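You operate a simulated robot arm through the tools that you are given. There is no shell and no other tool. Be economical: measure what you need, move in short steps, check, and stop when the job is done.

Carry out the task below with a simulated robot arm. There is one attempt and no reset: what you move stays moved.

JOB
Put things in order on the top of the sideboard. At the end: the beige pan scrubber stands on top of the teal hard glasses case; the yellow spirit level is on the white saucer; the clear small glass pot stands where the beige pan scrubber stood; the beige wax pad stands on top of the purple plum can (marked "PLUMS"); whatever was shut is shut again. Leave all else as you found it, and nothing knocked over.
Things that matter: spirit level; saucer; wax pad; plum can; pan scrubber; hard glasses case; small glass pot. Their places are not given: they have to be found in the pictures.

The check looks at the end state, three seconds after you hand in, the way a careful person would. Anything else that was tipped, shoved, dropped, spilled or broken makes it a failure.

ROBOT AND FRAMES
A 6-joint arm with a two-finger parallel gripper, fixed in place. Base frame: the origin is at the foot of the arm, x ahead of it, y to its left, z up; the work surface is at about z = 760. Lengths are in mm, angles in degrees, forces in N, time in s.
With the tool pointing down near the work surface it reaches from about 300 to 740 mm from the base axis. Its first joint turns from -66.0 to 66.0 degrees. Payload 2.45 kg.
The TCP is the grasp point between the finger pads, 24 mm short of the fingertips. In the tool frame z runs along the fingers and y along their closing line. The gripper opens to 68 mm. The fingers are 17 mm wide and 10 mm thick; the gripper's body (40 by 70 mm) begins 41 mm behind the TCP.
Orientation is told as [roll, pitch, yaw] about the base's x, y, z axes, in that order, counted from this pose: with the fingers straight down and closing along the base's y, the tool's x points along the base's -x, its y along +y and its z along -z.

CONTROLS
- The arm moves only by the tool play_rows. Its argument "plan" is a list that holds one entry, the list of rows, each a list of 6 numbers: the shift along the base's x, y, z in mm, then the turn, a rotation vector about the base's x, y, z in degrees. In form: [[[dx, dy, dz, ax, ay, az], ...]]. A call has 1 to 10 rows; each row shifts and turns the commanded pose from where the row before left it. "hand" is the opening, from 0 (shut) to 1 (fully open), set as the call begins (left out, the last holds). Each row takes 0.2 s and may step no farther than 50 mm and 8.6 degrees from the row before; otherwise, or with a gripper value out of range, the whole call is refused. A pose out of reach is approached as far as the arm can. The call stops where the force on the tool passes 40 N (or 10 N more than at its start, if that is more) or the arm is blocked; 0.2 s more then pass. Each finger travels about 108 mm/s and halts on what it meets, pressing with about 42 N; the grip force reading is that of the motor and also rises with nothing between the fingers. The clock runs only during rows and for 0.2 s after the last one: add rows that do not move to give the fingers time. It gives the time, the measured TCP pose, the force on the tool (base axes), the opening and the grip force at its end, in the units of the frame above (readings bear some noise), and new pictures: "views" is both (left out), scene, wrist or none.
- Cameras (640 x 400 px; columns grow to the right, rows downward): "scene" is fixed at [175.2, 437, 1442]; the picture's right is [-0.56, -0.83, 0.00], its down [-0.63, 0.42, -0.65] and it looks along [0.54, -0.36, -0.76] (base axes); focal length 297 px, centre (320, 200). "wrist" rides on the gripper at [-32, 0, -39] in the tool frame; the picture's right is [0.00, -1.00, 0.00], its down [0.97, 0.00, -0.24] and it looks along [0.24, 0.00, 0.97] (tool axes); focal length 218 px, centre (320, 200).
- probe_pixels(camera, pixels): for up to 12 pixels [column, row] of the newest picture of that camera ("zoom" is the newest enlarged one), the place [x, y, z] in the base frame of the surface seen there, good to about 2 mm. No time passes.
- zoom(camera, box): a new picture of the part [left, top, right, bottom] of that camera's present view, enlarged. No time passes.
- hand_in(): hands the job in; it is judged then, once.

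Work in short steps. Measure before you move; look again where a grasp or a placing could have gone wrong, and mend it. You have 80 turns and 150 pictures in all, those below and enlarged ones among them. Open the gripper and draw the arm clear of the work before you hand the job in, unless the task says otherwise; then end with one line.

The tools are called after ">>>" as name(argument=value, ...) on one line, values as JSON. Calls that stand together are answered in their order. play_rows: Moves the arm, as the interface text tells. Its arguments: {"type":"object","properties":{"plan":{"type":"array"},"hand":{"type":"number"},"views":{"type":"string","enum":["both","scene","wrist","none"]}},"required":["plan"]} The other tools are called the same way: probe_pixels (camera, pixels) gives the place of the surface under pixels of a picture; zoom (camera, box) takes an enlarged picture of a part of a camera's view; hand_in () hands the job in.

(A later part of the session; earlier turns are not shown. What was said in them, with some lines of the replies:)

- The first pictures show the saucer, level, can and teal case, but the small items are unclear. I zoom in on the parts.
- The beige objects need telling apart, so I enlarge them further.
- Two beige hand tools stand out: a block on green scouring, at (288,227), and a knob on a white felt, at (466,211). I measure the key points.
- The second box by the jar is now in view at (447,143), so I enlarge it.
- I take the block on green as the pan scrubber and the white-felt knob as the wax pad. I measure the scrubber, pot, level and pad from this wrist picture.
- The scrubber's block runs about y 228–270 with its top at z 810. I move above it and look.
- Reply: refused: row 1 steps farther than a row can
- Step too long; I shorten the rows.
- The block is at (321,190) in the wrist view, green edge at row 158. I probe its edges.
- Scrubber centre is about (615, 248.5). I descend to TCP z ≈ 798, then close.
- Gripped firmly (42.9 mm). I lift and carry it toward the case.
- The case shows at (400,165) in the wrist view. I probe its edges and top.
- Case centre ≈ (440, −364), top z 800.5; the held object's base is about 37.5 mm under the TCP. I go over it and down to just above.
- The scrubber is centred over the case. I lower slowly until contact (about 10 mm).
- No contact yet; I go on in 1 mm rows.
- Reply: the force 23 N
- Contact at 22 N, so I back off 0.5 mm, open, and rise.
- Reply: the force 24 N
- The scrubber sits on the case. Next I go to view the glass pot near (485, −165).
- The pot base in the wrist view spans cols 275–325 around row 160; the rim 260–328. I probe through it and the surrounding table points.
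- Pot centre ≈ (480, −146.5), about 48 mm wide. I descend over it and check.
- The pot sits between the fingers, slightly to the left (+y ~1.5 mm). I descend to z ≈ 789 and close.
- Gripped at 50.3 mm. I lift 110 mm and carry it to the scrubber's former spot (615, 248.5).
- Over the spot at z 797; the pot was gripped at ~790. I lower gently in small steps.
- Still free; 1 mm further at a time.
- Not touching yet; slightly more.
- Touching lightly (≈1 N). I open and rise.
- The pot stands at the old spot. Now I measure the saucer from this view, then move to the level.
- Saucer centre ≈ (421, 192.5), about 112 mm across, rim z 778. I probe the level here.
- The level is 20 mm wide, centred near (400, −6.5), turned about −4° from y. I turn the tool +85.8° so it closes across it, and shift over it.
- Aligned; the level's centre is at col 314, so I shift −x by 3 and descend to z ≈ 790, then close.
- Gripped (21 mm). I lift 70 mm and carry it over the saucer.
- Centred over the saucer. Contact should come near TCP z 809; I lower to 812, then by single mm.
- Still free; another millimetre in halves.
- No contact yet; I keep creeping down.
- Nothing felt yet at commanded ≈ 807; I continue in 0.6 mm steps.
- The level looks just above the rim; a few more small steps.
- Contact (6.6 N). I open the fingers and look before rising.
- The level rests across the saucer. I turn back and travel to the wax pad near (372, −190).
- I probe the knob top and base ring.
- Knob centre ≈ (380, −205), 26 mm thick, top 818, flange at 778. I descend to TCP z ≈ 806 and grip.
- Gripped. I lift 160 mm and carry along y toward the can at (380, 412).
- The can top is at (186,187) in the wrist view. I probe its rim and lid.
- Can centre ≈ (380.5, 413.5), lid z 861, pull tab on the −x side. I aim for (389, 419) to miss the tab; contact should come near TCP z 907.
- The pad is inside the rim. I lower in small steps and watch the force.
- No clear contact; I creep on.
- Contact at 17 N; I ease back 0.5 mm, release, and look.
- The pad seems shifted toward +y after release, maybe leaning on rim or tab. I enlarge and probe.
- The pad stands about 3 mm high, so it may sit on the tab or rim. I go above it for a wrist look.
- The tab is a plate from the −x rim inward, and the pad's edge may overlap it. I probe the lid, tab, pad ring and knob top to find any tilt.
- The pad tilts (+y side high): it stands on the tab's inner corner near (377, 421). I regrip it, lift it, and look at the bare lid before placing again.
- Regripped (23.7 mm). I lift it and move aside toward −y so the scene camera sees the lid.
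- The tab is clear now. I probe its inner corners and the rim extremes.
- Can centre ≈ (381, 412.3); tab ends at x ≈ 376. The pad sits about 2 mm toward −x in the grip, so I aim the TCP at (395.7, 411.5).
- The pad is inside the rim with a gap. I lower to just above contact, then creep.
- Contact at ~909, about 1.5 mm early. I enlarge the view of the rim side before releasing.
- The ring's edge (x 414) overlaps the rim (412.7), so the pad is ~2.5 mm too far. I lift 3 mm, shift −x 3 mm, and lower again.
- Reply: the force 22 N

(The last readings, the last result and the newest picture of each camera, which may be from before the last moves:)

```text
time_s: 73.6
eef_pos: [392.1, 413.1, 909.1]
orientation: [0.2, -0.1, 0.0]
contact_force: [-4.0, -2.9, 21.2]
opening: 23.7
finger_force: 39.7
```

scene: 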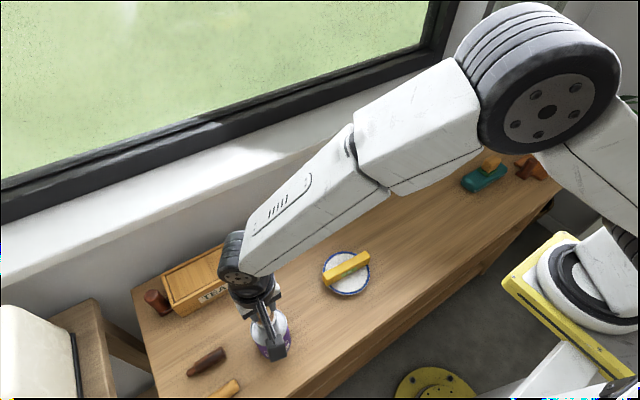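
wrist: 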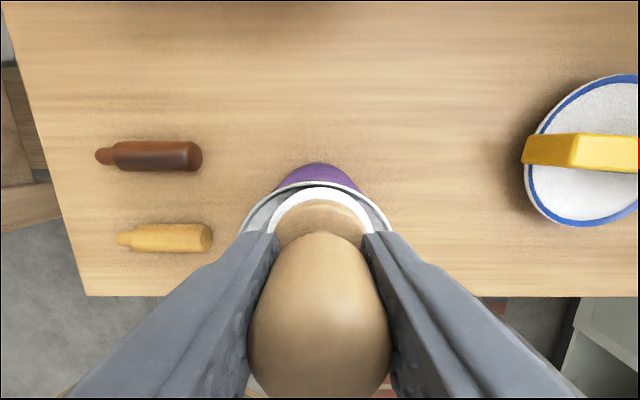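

Contact again near 909. I look at where the pad touches now.

>>> zoom(camera="wrist", box=[240, 150, 400, 250])

>>> probe_pixels(camera="wrist", pixels=[[320, 186], [320, 188], [320, 190], [320, 194], [320, 202], [320, 210], [290, 200], [350, 200], [320, 250], [320, 300], [320, 350], [320, 182]])

>>> zoom(camera="scene", box=[245, 300, 295, 350])

```text
4.00 times, centred on (320, 200) of wrist
```

zoom: 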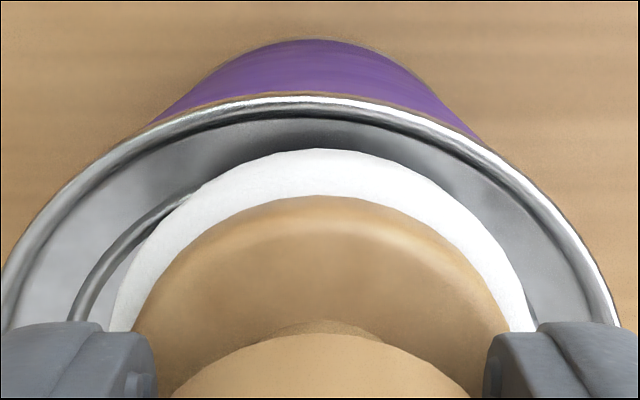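

```text
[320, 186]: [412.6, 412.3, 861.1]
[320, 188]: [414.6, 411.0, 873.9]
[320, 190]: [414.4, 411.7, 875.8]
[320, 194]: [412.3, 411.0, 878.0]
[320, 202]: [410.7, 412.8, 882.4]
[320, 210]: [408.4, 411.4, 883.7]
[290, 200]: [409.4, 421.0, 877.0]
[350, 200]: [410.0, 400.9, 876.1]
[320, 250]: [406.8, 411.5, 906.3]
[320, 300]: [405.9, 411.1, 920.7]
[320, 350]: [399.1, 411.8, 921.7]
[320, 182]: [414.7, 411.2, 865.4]
```

```text
8.00 times, centred on (270, 325) of scene
```

zoom: 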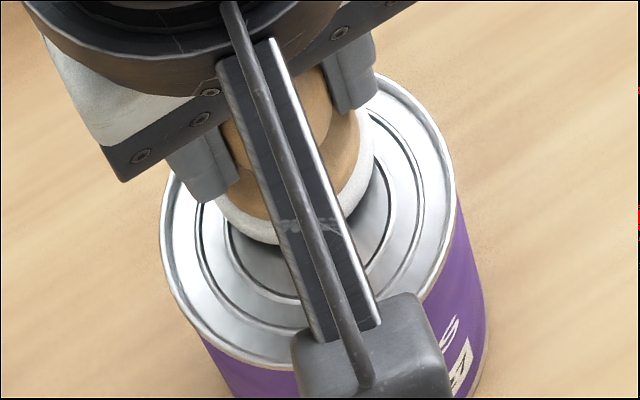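

The pad leans ~5° in the grip (front +x side up), its centre near x 396.5. I lift, shift −x 1.8 mm, touch again and release so it settles flat.

>>> play_rows(plan=[[[0, 0, 3, 0, 0, 0], [-1.8, 0, 0, 0, 0, 0], [0, 0, -2, 0, 0, 0], [0, 0, -0.8, 0, 0, 0], [0, 0, 0, 0, 0, 0]]], views="none")

>>> play_rows(plan=[[[0, 0, 0, 0, 0, 0], [0, 0, 0, 0, 0, 0], [0, 0, 0, 0, 0, 0], [0, 0, 0, 0, 0, 0]]], hand=1, views="wrist")

>>> play_rows(plan=[[[0, 0, 25, 0, 0, 0], [0, 0, 45, 0, 0, 0], [-20, 0, 30, 0, 0, 0], [-22, 0, 5, 0, 0, 0], [0, 0, 0, 0, 0, 0]]])

>>> zoom(camera="wrist", box=[276, 90, 376, 190])

```text
time_s: 74.8
eef_pos: [391.4, 412.8, 908.9]
orientation: [0.1, -0.1, 0.0]
contact_force: [-0.2, -10.7, 32.0]
opening: 23.8
finger_force: 40.0
```

```text
time_s: 75.8
eef_pos: [391.5, 412.4, 907.7]
orientation: [0.1, 0.0, 0.0]
contact_force: [0.4, 0.3, 0.5]
opening: 68.0
finger_force: 0.1
```

wrist: 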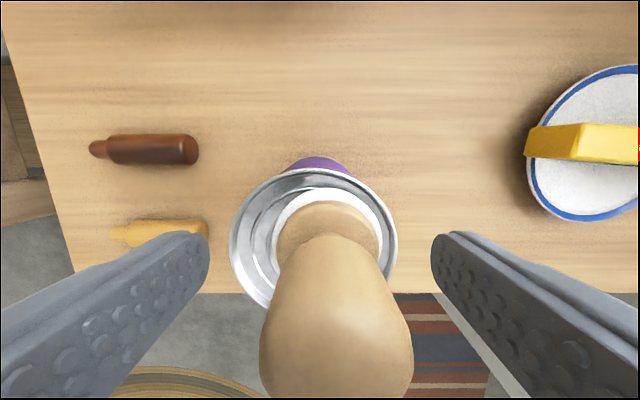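

```text
time_s: 77.0
eef_pos: [350.4, 412.6, 1014.1]
orientation: [0.0, -0.1, 0.0]
contact_force: [-0.4, -0.8, -0.5]
opening: 68.1
finger_force: 0.0
```

scene: 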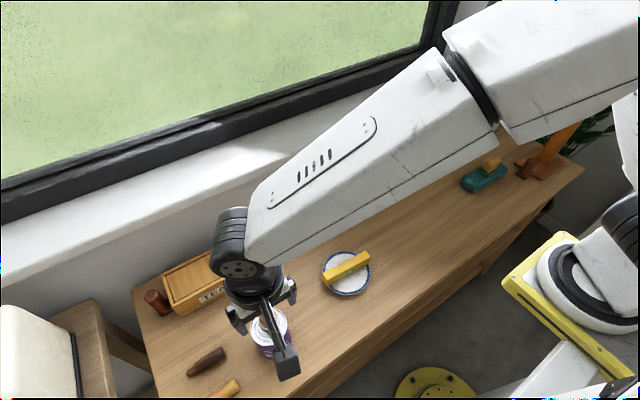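
wrist: 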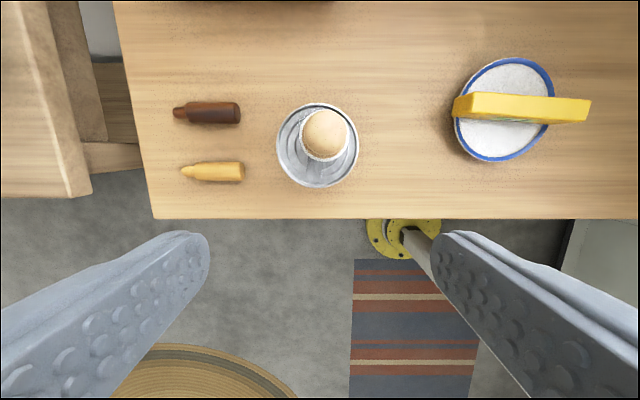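

```text
4.00 times, centred on (326, 140) of wrist
```

zoom: 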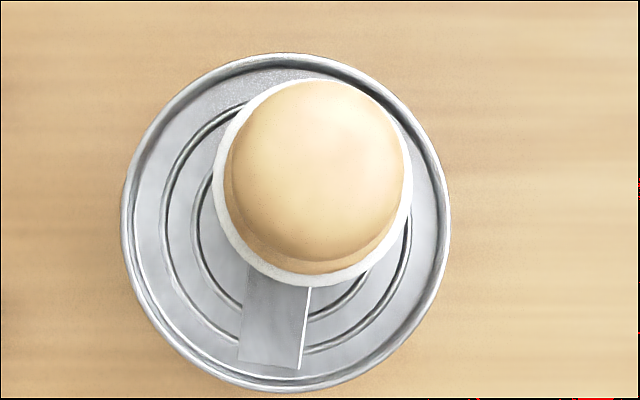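

The pad lies a bit toward −y and +x on the lid now. I probe for tilt.

>>> probe_pixels(camera="wrist", pixels=[[324, 132], [314, 132], [335, 132], [324, 120], [324, 145], [323, 161], [300, 135], [348, 135], [319, 165], [303, 150], [320, 160], [310, 160]])

>>> play_rows(plan=[[[0, -45, 20, 0, 0, 0], [0, -45, 10, 0, 0, 0], [0, -45, 0, 0, 0, 0], [0, -45, 0, 0, 0, 0], [0, -45, 0, 0, 0, 0], [0, -45, 0, 0, 0, 0], [0, 0, 0, 0, 0, 0]]], views="scene")

>>> zoom(camera="scene", box=[245, 300, 295, 350])

```text
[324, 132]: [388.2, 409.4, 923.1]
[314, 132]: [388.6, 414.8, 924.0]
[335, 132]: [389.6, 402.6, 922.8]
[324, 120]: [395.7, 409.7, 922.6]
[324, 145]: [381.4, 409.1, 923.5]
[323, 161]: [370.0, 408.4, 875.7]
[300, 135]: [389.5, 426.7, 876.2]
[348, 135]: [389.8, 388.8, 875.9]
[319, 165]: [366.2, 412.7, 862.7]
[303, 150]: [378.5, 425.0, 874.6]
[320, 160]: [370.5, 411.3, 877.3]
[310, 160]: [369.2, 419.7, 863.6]
```

```text
time_s: 78.6
eef_pos: [346.9, 141.1, 1043.0]
orientation: [-0.1, 0.0, -0.1]
contact_force: [-1.2, 0.9, 0.1]
opening: 67.9
finger_force: 0.1
```

scene: 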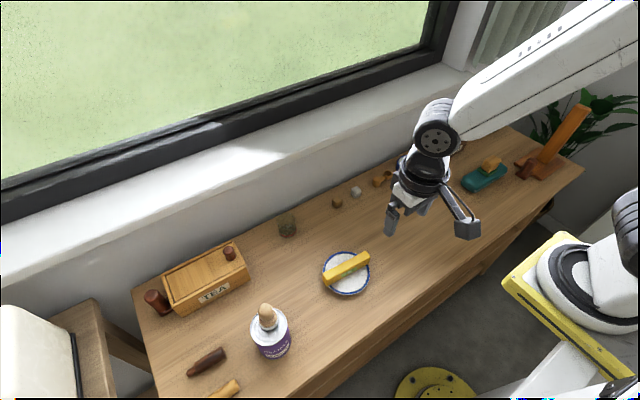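

```text
8.00 times, centred on (270, 325) of scene
```

zoom: 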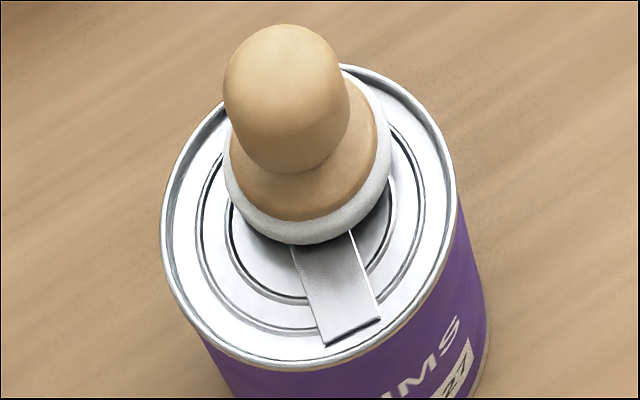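

The pad rests partly on the tab, leaning ~4–5° in x. I turn the tool 90° so the fingers square it up in x, and regrip it.

>>> play_rows(plan=[[[4, 26, 0, 0, 0, 8.58], [4, 27, 0, 0, 0, 8.58], [4, 27, 0, 0, 0, 8.58], [4, 27, 0, 0, 0, 8.58], [4, 27, 0, 0, 0, 8.58], [4, 27, 0, 0, 0, 8.58], [4, 27, 0, 0, 0, 8.58], [4, 27, 0, 0, 0, 8.58], [5, 27, 0, 0, 0, 8.58], [5, 26, 0, 0, 0, 8.58]]], views="none")

>>> play_rows(plan=[[[0, 0, -30, 0, 0, 4.2], [0, 0, -30, 0, 0, 0], [0, 0, 0, 0, 0, 0]]])

```text
time_s: 80.8
eef_pos: [392.0, 411.0, 1042.0]
orientation: [0.0, 0.0, 85.9]
contact_force: [-1.4, -0.4, -0.3]
opening: 67.8
finger_force: 0.2
```

```text
time_s: 81.6
eef_pos: [390.5, 408.5, 983.6]
orientation: [0.0, -0.1, 90.0]
contact_force: [-1.0, 0.3, 0.7]
opening: 67.8
finger_force: 0.1
```

scene: 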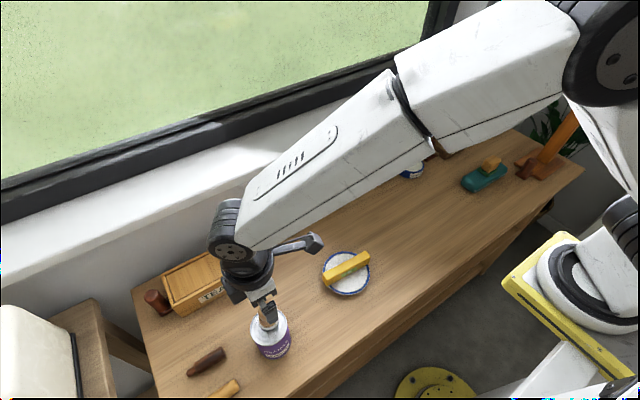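
wrist: 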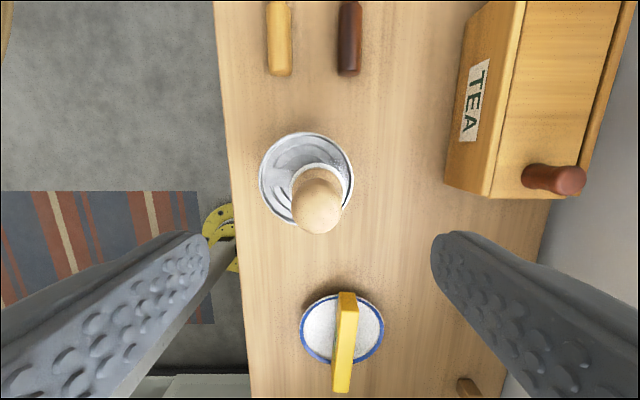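

From this side the knob is at (317,200). I probe it once more for centre and tilt.

>>> probe_pixels(camera="wrist", pixels=[[317, 208], [303, 208], [331, 208], [317, 195], [317, 222], [293, 180], [351, 180], [322, 162], [352, 190], [294, 170]])

>>> zoom(camera="wrist", box=[250, 125, 370, 240])

```text
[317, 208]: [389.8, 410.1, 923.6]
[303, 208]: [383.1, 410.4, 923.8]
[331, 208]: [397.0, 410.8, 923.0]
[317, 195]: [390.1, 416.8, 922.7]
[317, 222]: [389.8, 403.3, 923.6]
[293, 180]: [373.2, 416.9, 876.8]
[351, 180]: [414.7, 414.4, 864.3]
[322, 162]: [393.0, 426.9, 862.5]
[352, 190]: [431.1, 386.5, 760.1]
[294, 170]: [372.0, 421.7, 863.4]
```

```text
3.48 times, centred on (310, 182) of wrist
```

zoom: 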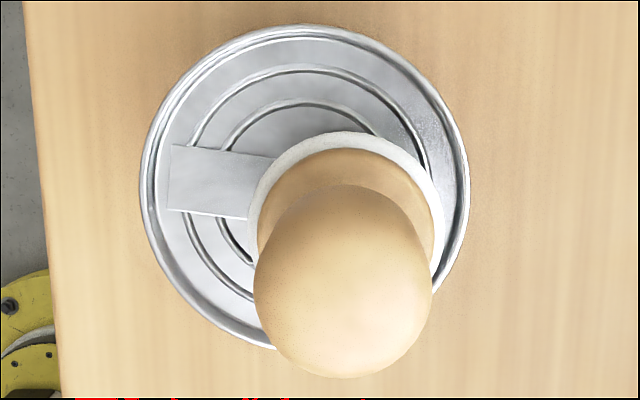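

Lean is small (~3°) but the pad still overlaps the tab. I grip it here squarely and shift it +x.

>>> play_rows(plan=[[[0, 0.5, -30, 0, 0, 0], [0, 0, -30, 0, 0, 0], [0, 0, -14, 0, 0, 0], [0, 0, 0, 0, 0, 0]]], views="none")

>>> play_rows(plan=[[[0, 0, 0, 0, 0, 0], [0, 0, 0, 0, 0, 0], [0, 0, 0, 0, 0, 0]]], hand=0, views="wrist")

>>> play_rows(plan=[[[0, 0, 4, 0, 0, 0], [0, 0, 4, 0, 0, 0], [0, 0, 0, 0, 0, 0]]], views="wrist")

>>> zoom(camera="scene", box=[240, 290, 300, 350])

```text
time_s: 82.6
eef_pos: [391.6, 410.1, 909.4]
orientation: [0.0, 0.0, 90.0]
contact_force: [0.4, 0.1, 0.0]
opening: 68.1
finger_force: 0.0
```

```text
time_s: 83.4
eef_pos: [391.1, 409.6, 908.9]
orientation: [0.0, 0.0, 90.0]
contact_force: [0.2, 0.2, 0.4]
opening: 24.6
finger_force: 40.6
```

wrist: 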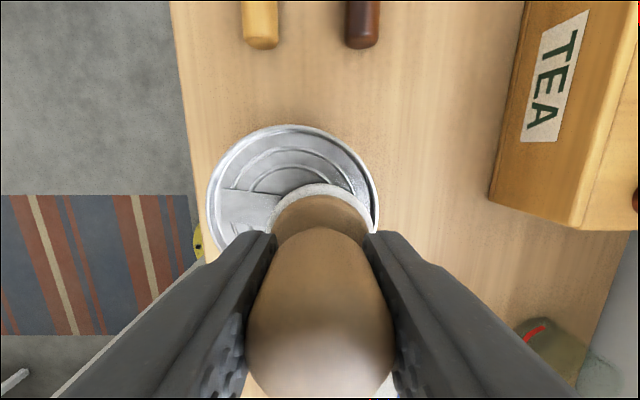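

```text
time_s: 84.2
eef_pos: [390.0, 410.3, 917.7]
orientation: [-0.1, 0.1, 90.0]
contact_force: [0.5, -0.4, -0.2]
opening: 24.7
finger_force: 40.0
```

wrist: 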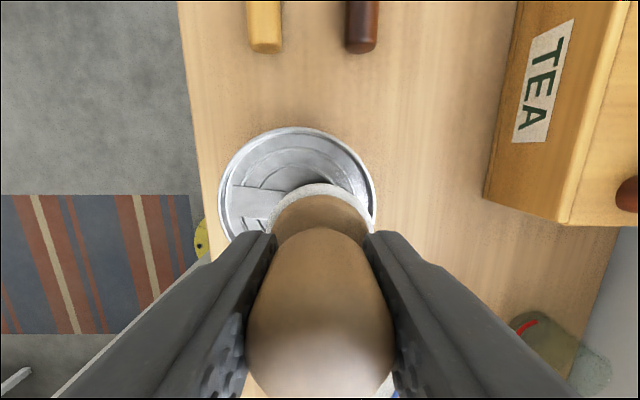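

```text
6.67 times, centred on (270, 320) of scene
```

zoom: 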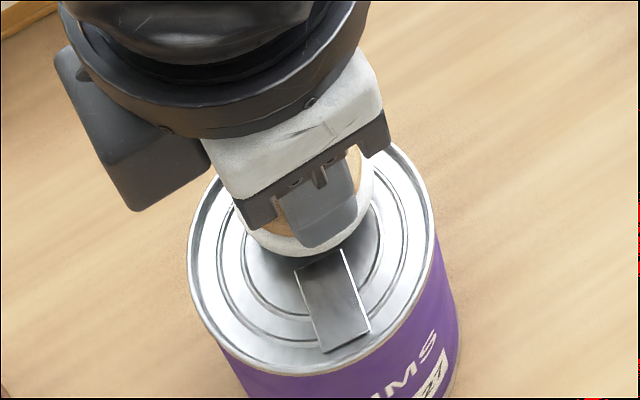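

Now I shift +x 3.5, +y 2 while raised, lower part-way, and check the ring edge versus the rim.

>>> play_rows(plan=[[[3.5, 2, 0, 0, 0, 0], [0, 0, -5, 0, 0, 0], [0, 0, 0, 0, 0, 0]]], views="wrist")

>>> zoom(camera="wrist", box=[200, 110, 400, 240])

>>> probe_pixels(camera="wrist", pixels=[[368, 215], [366, 210], [362, 205], [320, 186], [320, 190], [277, 212], [272, 215], [281, 205], [371, 195]])

```text
time_s: 85.0
eef_pos: [393.5, 413.2, 911.8]
orientation: [0.0, 0.0, 89.9]
contact_force: [-0.1, -0.3, -0.4]
opening: 24.9
finger_force: 40.4
```

wrist: 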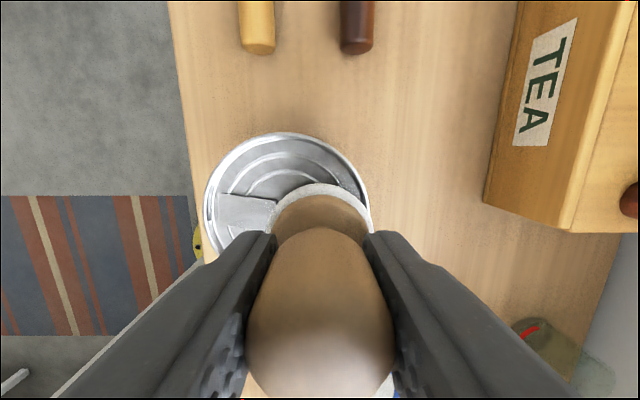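

```text
3.08 times, centred on (300, 175) of wrist
```

zoom: 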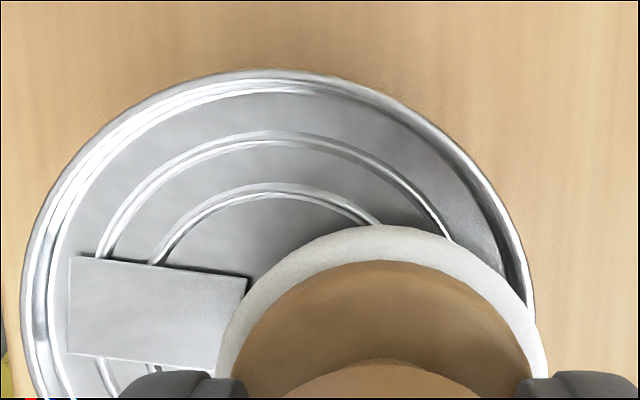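

```text
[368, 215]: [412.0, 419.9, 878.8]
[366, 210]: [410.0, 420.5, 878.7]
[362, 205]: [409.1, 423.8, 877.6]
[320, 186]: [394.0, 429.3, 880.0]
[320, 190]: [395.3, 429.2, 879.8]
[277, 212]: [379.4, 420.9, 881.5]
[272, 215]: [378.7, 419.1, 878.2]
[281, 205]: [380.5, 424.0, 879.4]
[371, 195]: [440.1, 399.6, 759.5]
```

Pad centre ≈ (395, 411.5). I nudge −0.7 in x and lower to contact.

>>> play_rows(plan=[[[-0.7, 0, -2, 0, 0, 0], [0, 0, -1, 0, 0, 0], [0, 0, 0, 0, 0, 0]]], views="none")

>>> play_rows(plan=[[[0, 0, -0.8, 0, 0, 0], [0, 0, 0, 0, 0, 0]]], views="none")

>>> play_rows(plan=[[[0, 0, -0.7, 0, 0, 0], [0, 0, 0, 0, 0, 0]]], views="none")

```text
time_s: 85.8
eef_pos: [394.4, 413.2, 908.8]
orientation: [0.0, 0.0, 90.0]
contact_force: [-0.1, -0.5, -0.4]
opening: 24.8
finger_force: 40.6
```

```text
time_s: 86.4
eef_pos: [395.1, 413.3, 908.3]
orientation: [0.0, 0.0, 90.1]
contact_force: [-1.8, -1.8, 7.0]
opening: 24.6
finger_force: 40.7
```

```text
time_s: 87.0
eef_pos: [394.0, 412.3, 908.3]
orientation: [0.0, -0.1, 90.0]
contact_force: [-3.2, -4.2, 19.2]
opening: 24.8
finger_force: 40.0
```

It now sits ~1 mm lower than when on the tab. I ease up 0.7 mm, release, rise, and inspect.

>>> play_rows(plan=[[[0, 0, 0.8, 0, 0, 0], [0, 0, 0, 0, 0, 0]]], views="none")

>>> play_rows(plan=[[[0, 0, 0, 0, 0, 0], [0, 0, 0, 0, 0, 0], [0, 0, 0, 0, 0, 0], [0, 0, 25, 0, 0, 0], [0, 0, 30, 0, 0, 0], [0, 0, 20, 0, 0, 0], [0, 0, 0, 0, 0, 0]]], hand=1, views="wrist")

>>> zoom(camera="wrist", box=[250, 125, 370, 240])

>>> probe_pixels(camera="wrist", pixels=[[317, 208], [303, 208], [331, 208], [317, 195], [317, 222], [295, 180], [344, 180], [322, 166], [300, 170], [340, 170]])

```text
time_s: 87.6
eef_pos: [394.1, 412.9, 907.5]
orientation: [0.1, -0.2, 90.0]
contact_force: [-1.5, -1.4, 14.5]
opening: 24.7
finger_force: 40.3
```

```text
time_s: 89.2
eef_pos: [395.2, 412.0, 982.1]
orientation: [-0.1, 0.1, 90.0]
contact_force: [0.0, 0.1, 0.4]
opening: 68.1
finger_force: 0.0
```

wrist: 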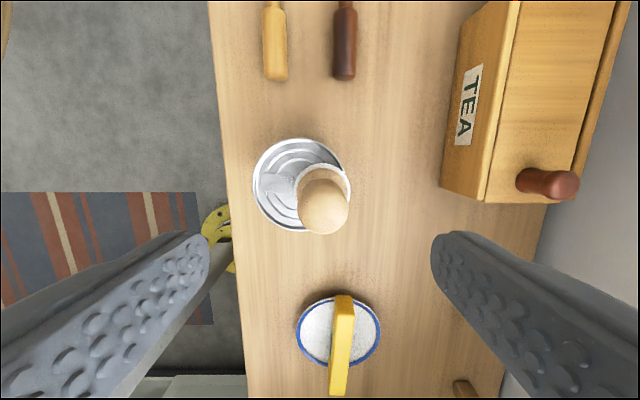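

```text
3.48 times, centred on (310, 182) of wrist
```

zoom: 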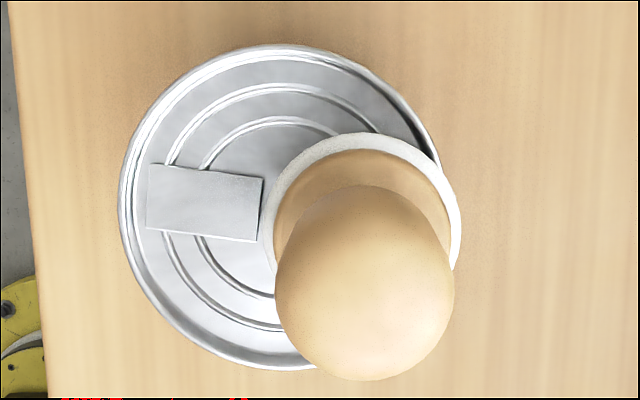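

```text
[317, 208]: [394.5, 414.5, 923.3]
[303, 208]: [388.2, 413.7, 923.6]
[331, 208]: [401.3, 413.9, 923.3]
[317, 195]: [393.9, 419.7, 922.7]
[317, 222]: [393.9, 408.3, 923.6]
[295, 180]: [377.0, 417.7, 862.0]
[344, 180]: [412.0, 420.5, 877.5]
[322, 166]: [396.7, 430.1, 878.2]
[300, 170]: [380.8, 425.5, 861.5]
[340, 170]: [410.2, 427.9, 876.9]
```

The knob top reads level (923.6/923.3/923.3) and the pad clears the tab, standing fully within the can top. I draw the arm away and check everything.

>>> play_rows(plan=[[[0, 0, 40, 0, 0, -8], [0, -40, 25, 0, 0, -8], [0, -45, 0, 0, 0, -8], [0, -45, 0, 0, 0, -8], [0, -45, 0, 0, 0, -8], [0, -45, 0, 0, 0, -8], [0, -45, 0, 0, 0, -8], [0, -40, 0, 0, 0, -8], [0, -30, 20, 0, 0, -8], [0, 0, 20, 0, 0, -8]]])

>>> zoom(camera="scene", box=[240, 290, 300, 350])

>>> zoom(camera="scene", box=[270, 150, 510, 300])

>>> probe_pixels(camera="scene", pixels=[[266, 310], [263, 310], [269, 310], [266, 307], [266, 314], [266, 322], [258, 320], [274, 318]])

```text
time_s: 91.4
eef_pos: [393.8, 76.4, 1089.3]
orientation: [0.0, 0.0, 10.0]
contact_force: [-0.5, -0.1, -0.7]
opening: 68.1
finger_force: 0.1
```

scene: 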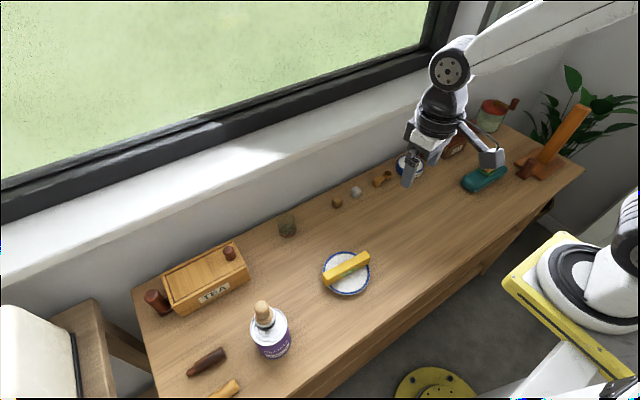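
wrist: 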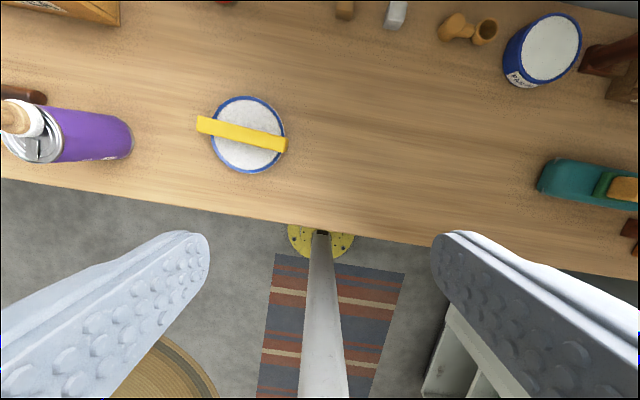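

```text
6.67 times, centred on (270, 320) of scene
```

zoom: 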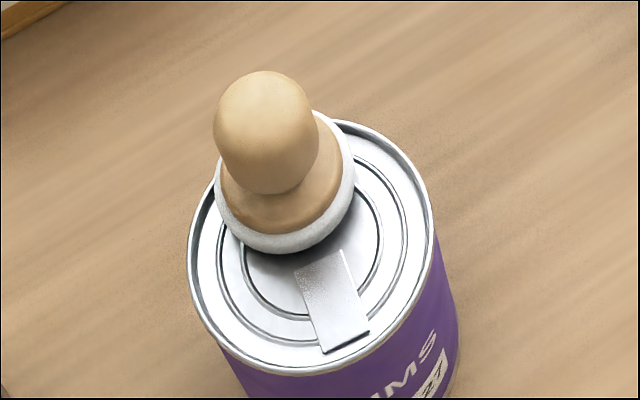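

```text
2.67 times, centred on (390, 225) of scene
```

zoom: 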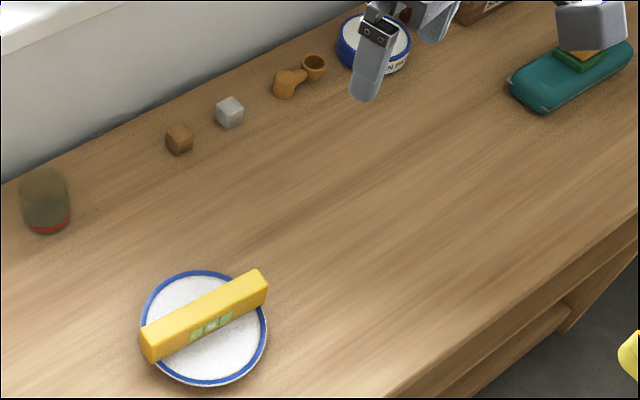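

```text
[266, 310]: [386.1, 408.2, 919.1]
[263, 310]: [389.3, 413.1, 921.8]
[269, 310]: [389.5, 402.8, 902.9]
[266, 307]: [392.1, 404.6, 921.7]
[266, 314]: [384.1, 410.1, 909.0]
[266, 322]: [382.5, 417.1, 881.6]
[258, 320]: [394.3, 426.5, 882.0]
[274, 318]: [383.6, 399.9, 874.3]
```

Everything is in place: scrubber on the case, level on the saucer, pot upright at the scrubber's old spot, pad upright on the can. Nothing was opened, the gripper is open and clear, so I hand in.

>>> hand_in()

```text
The job is handed in.
```

I handed the job in with all four items placed and nothing seen tipped; the wax pad stands about 14 mm off-centre on the plum can, to clear its pull tab.
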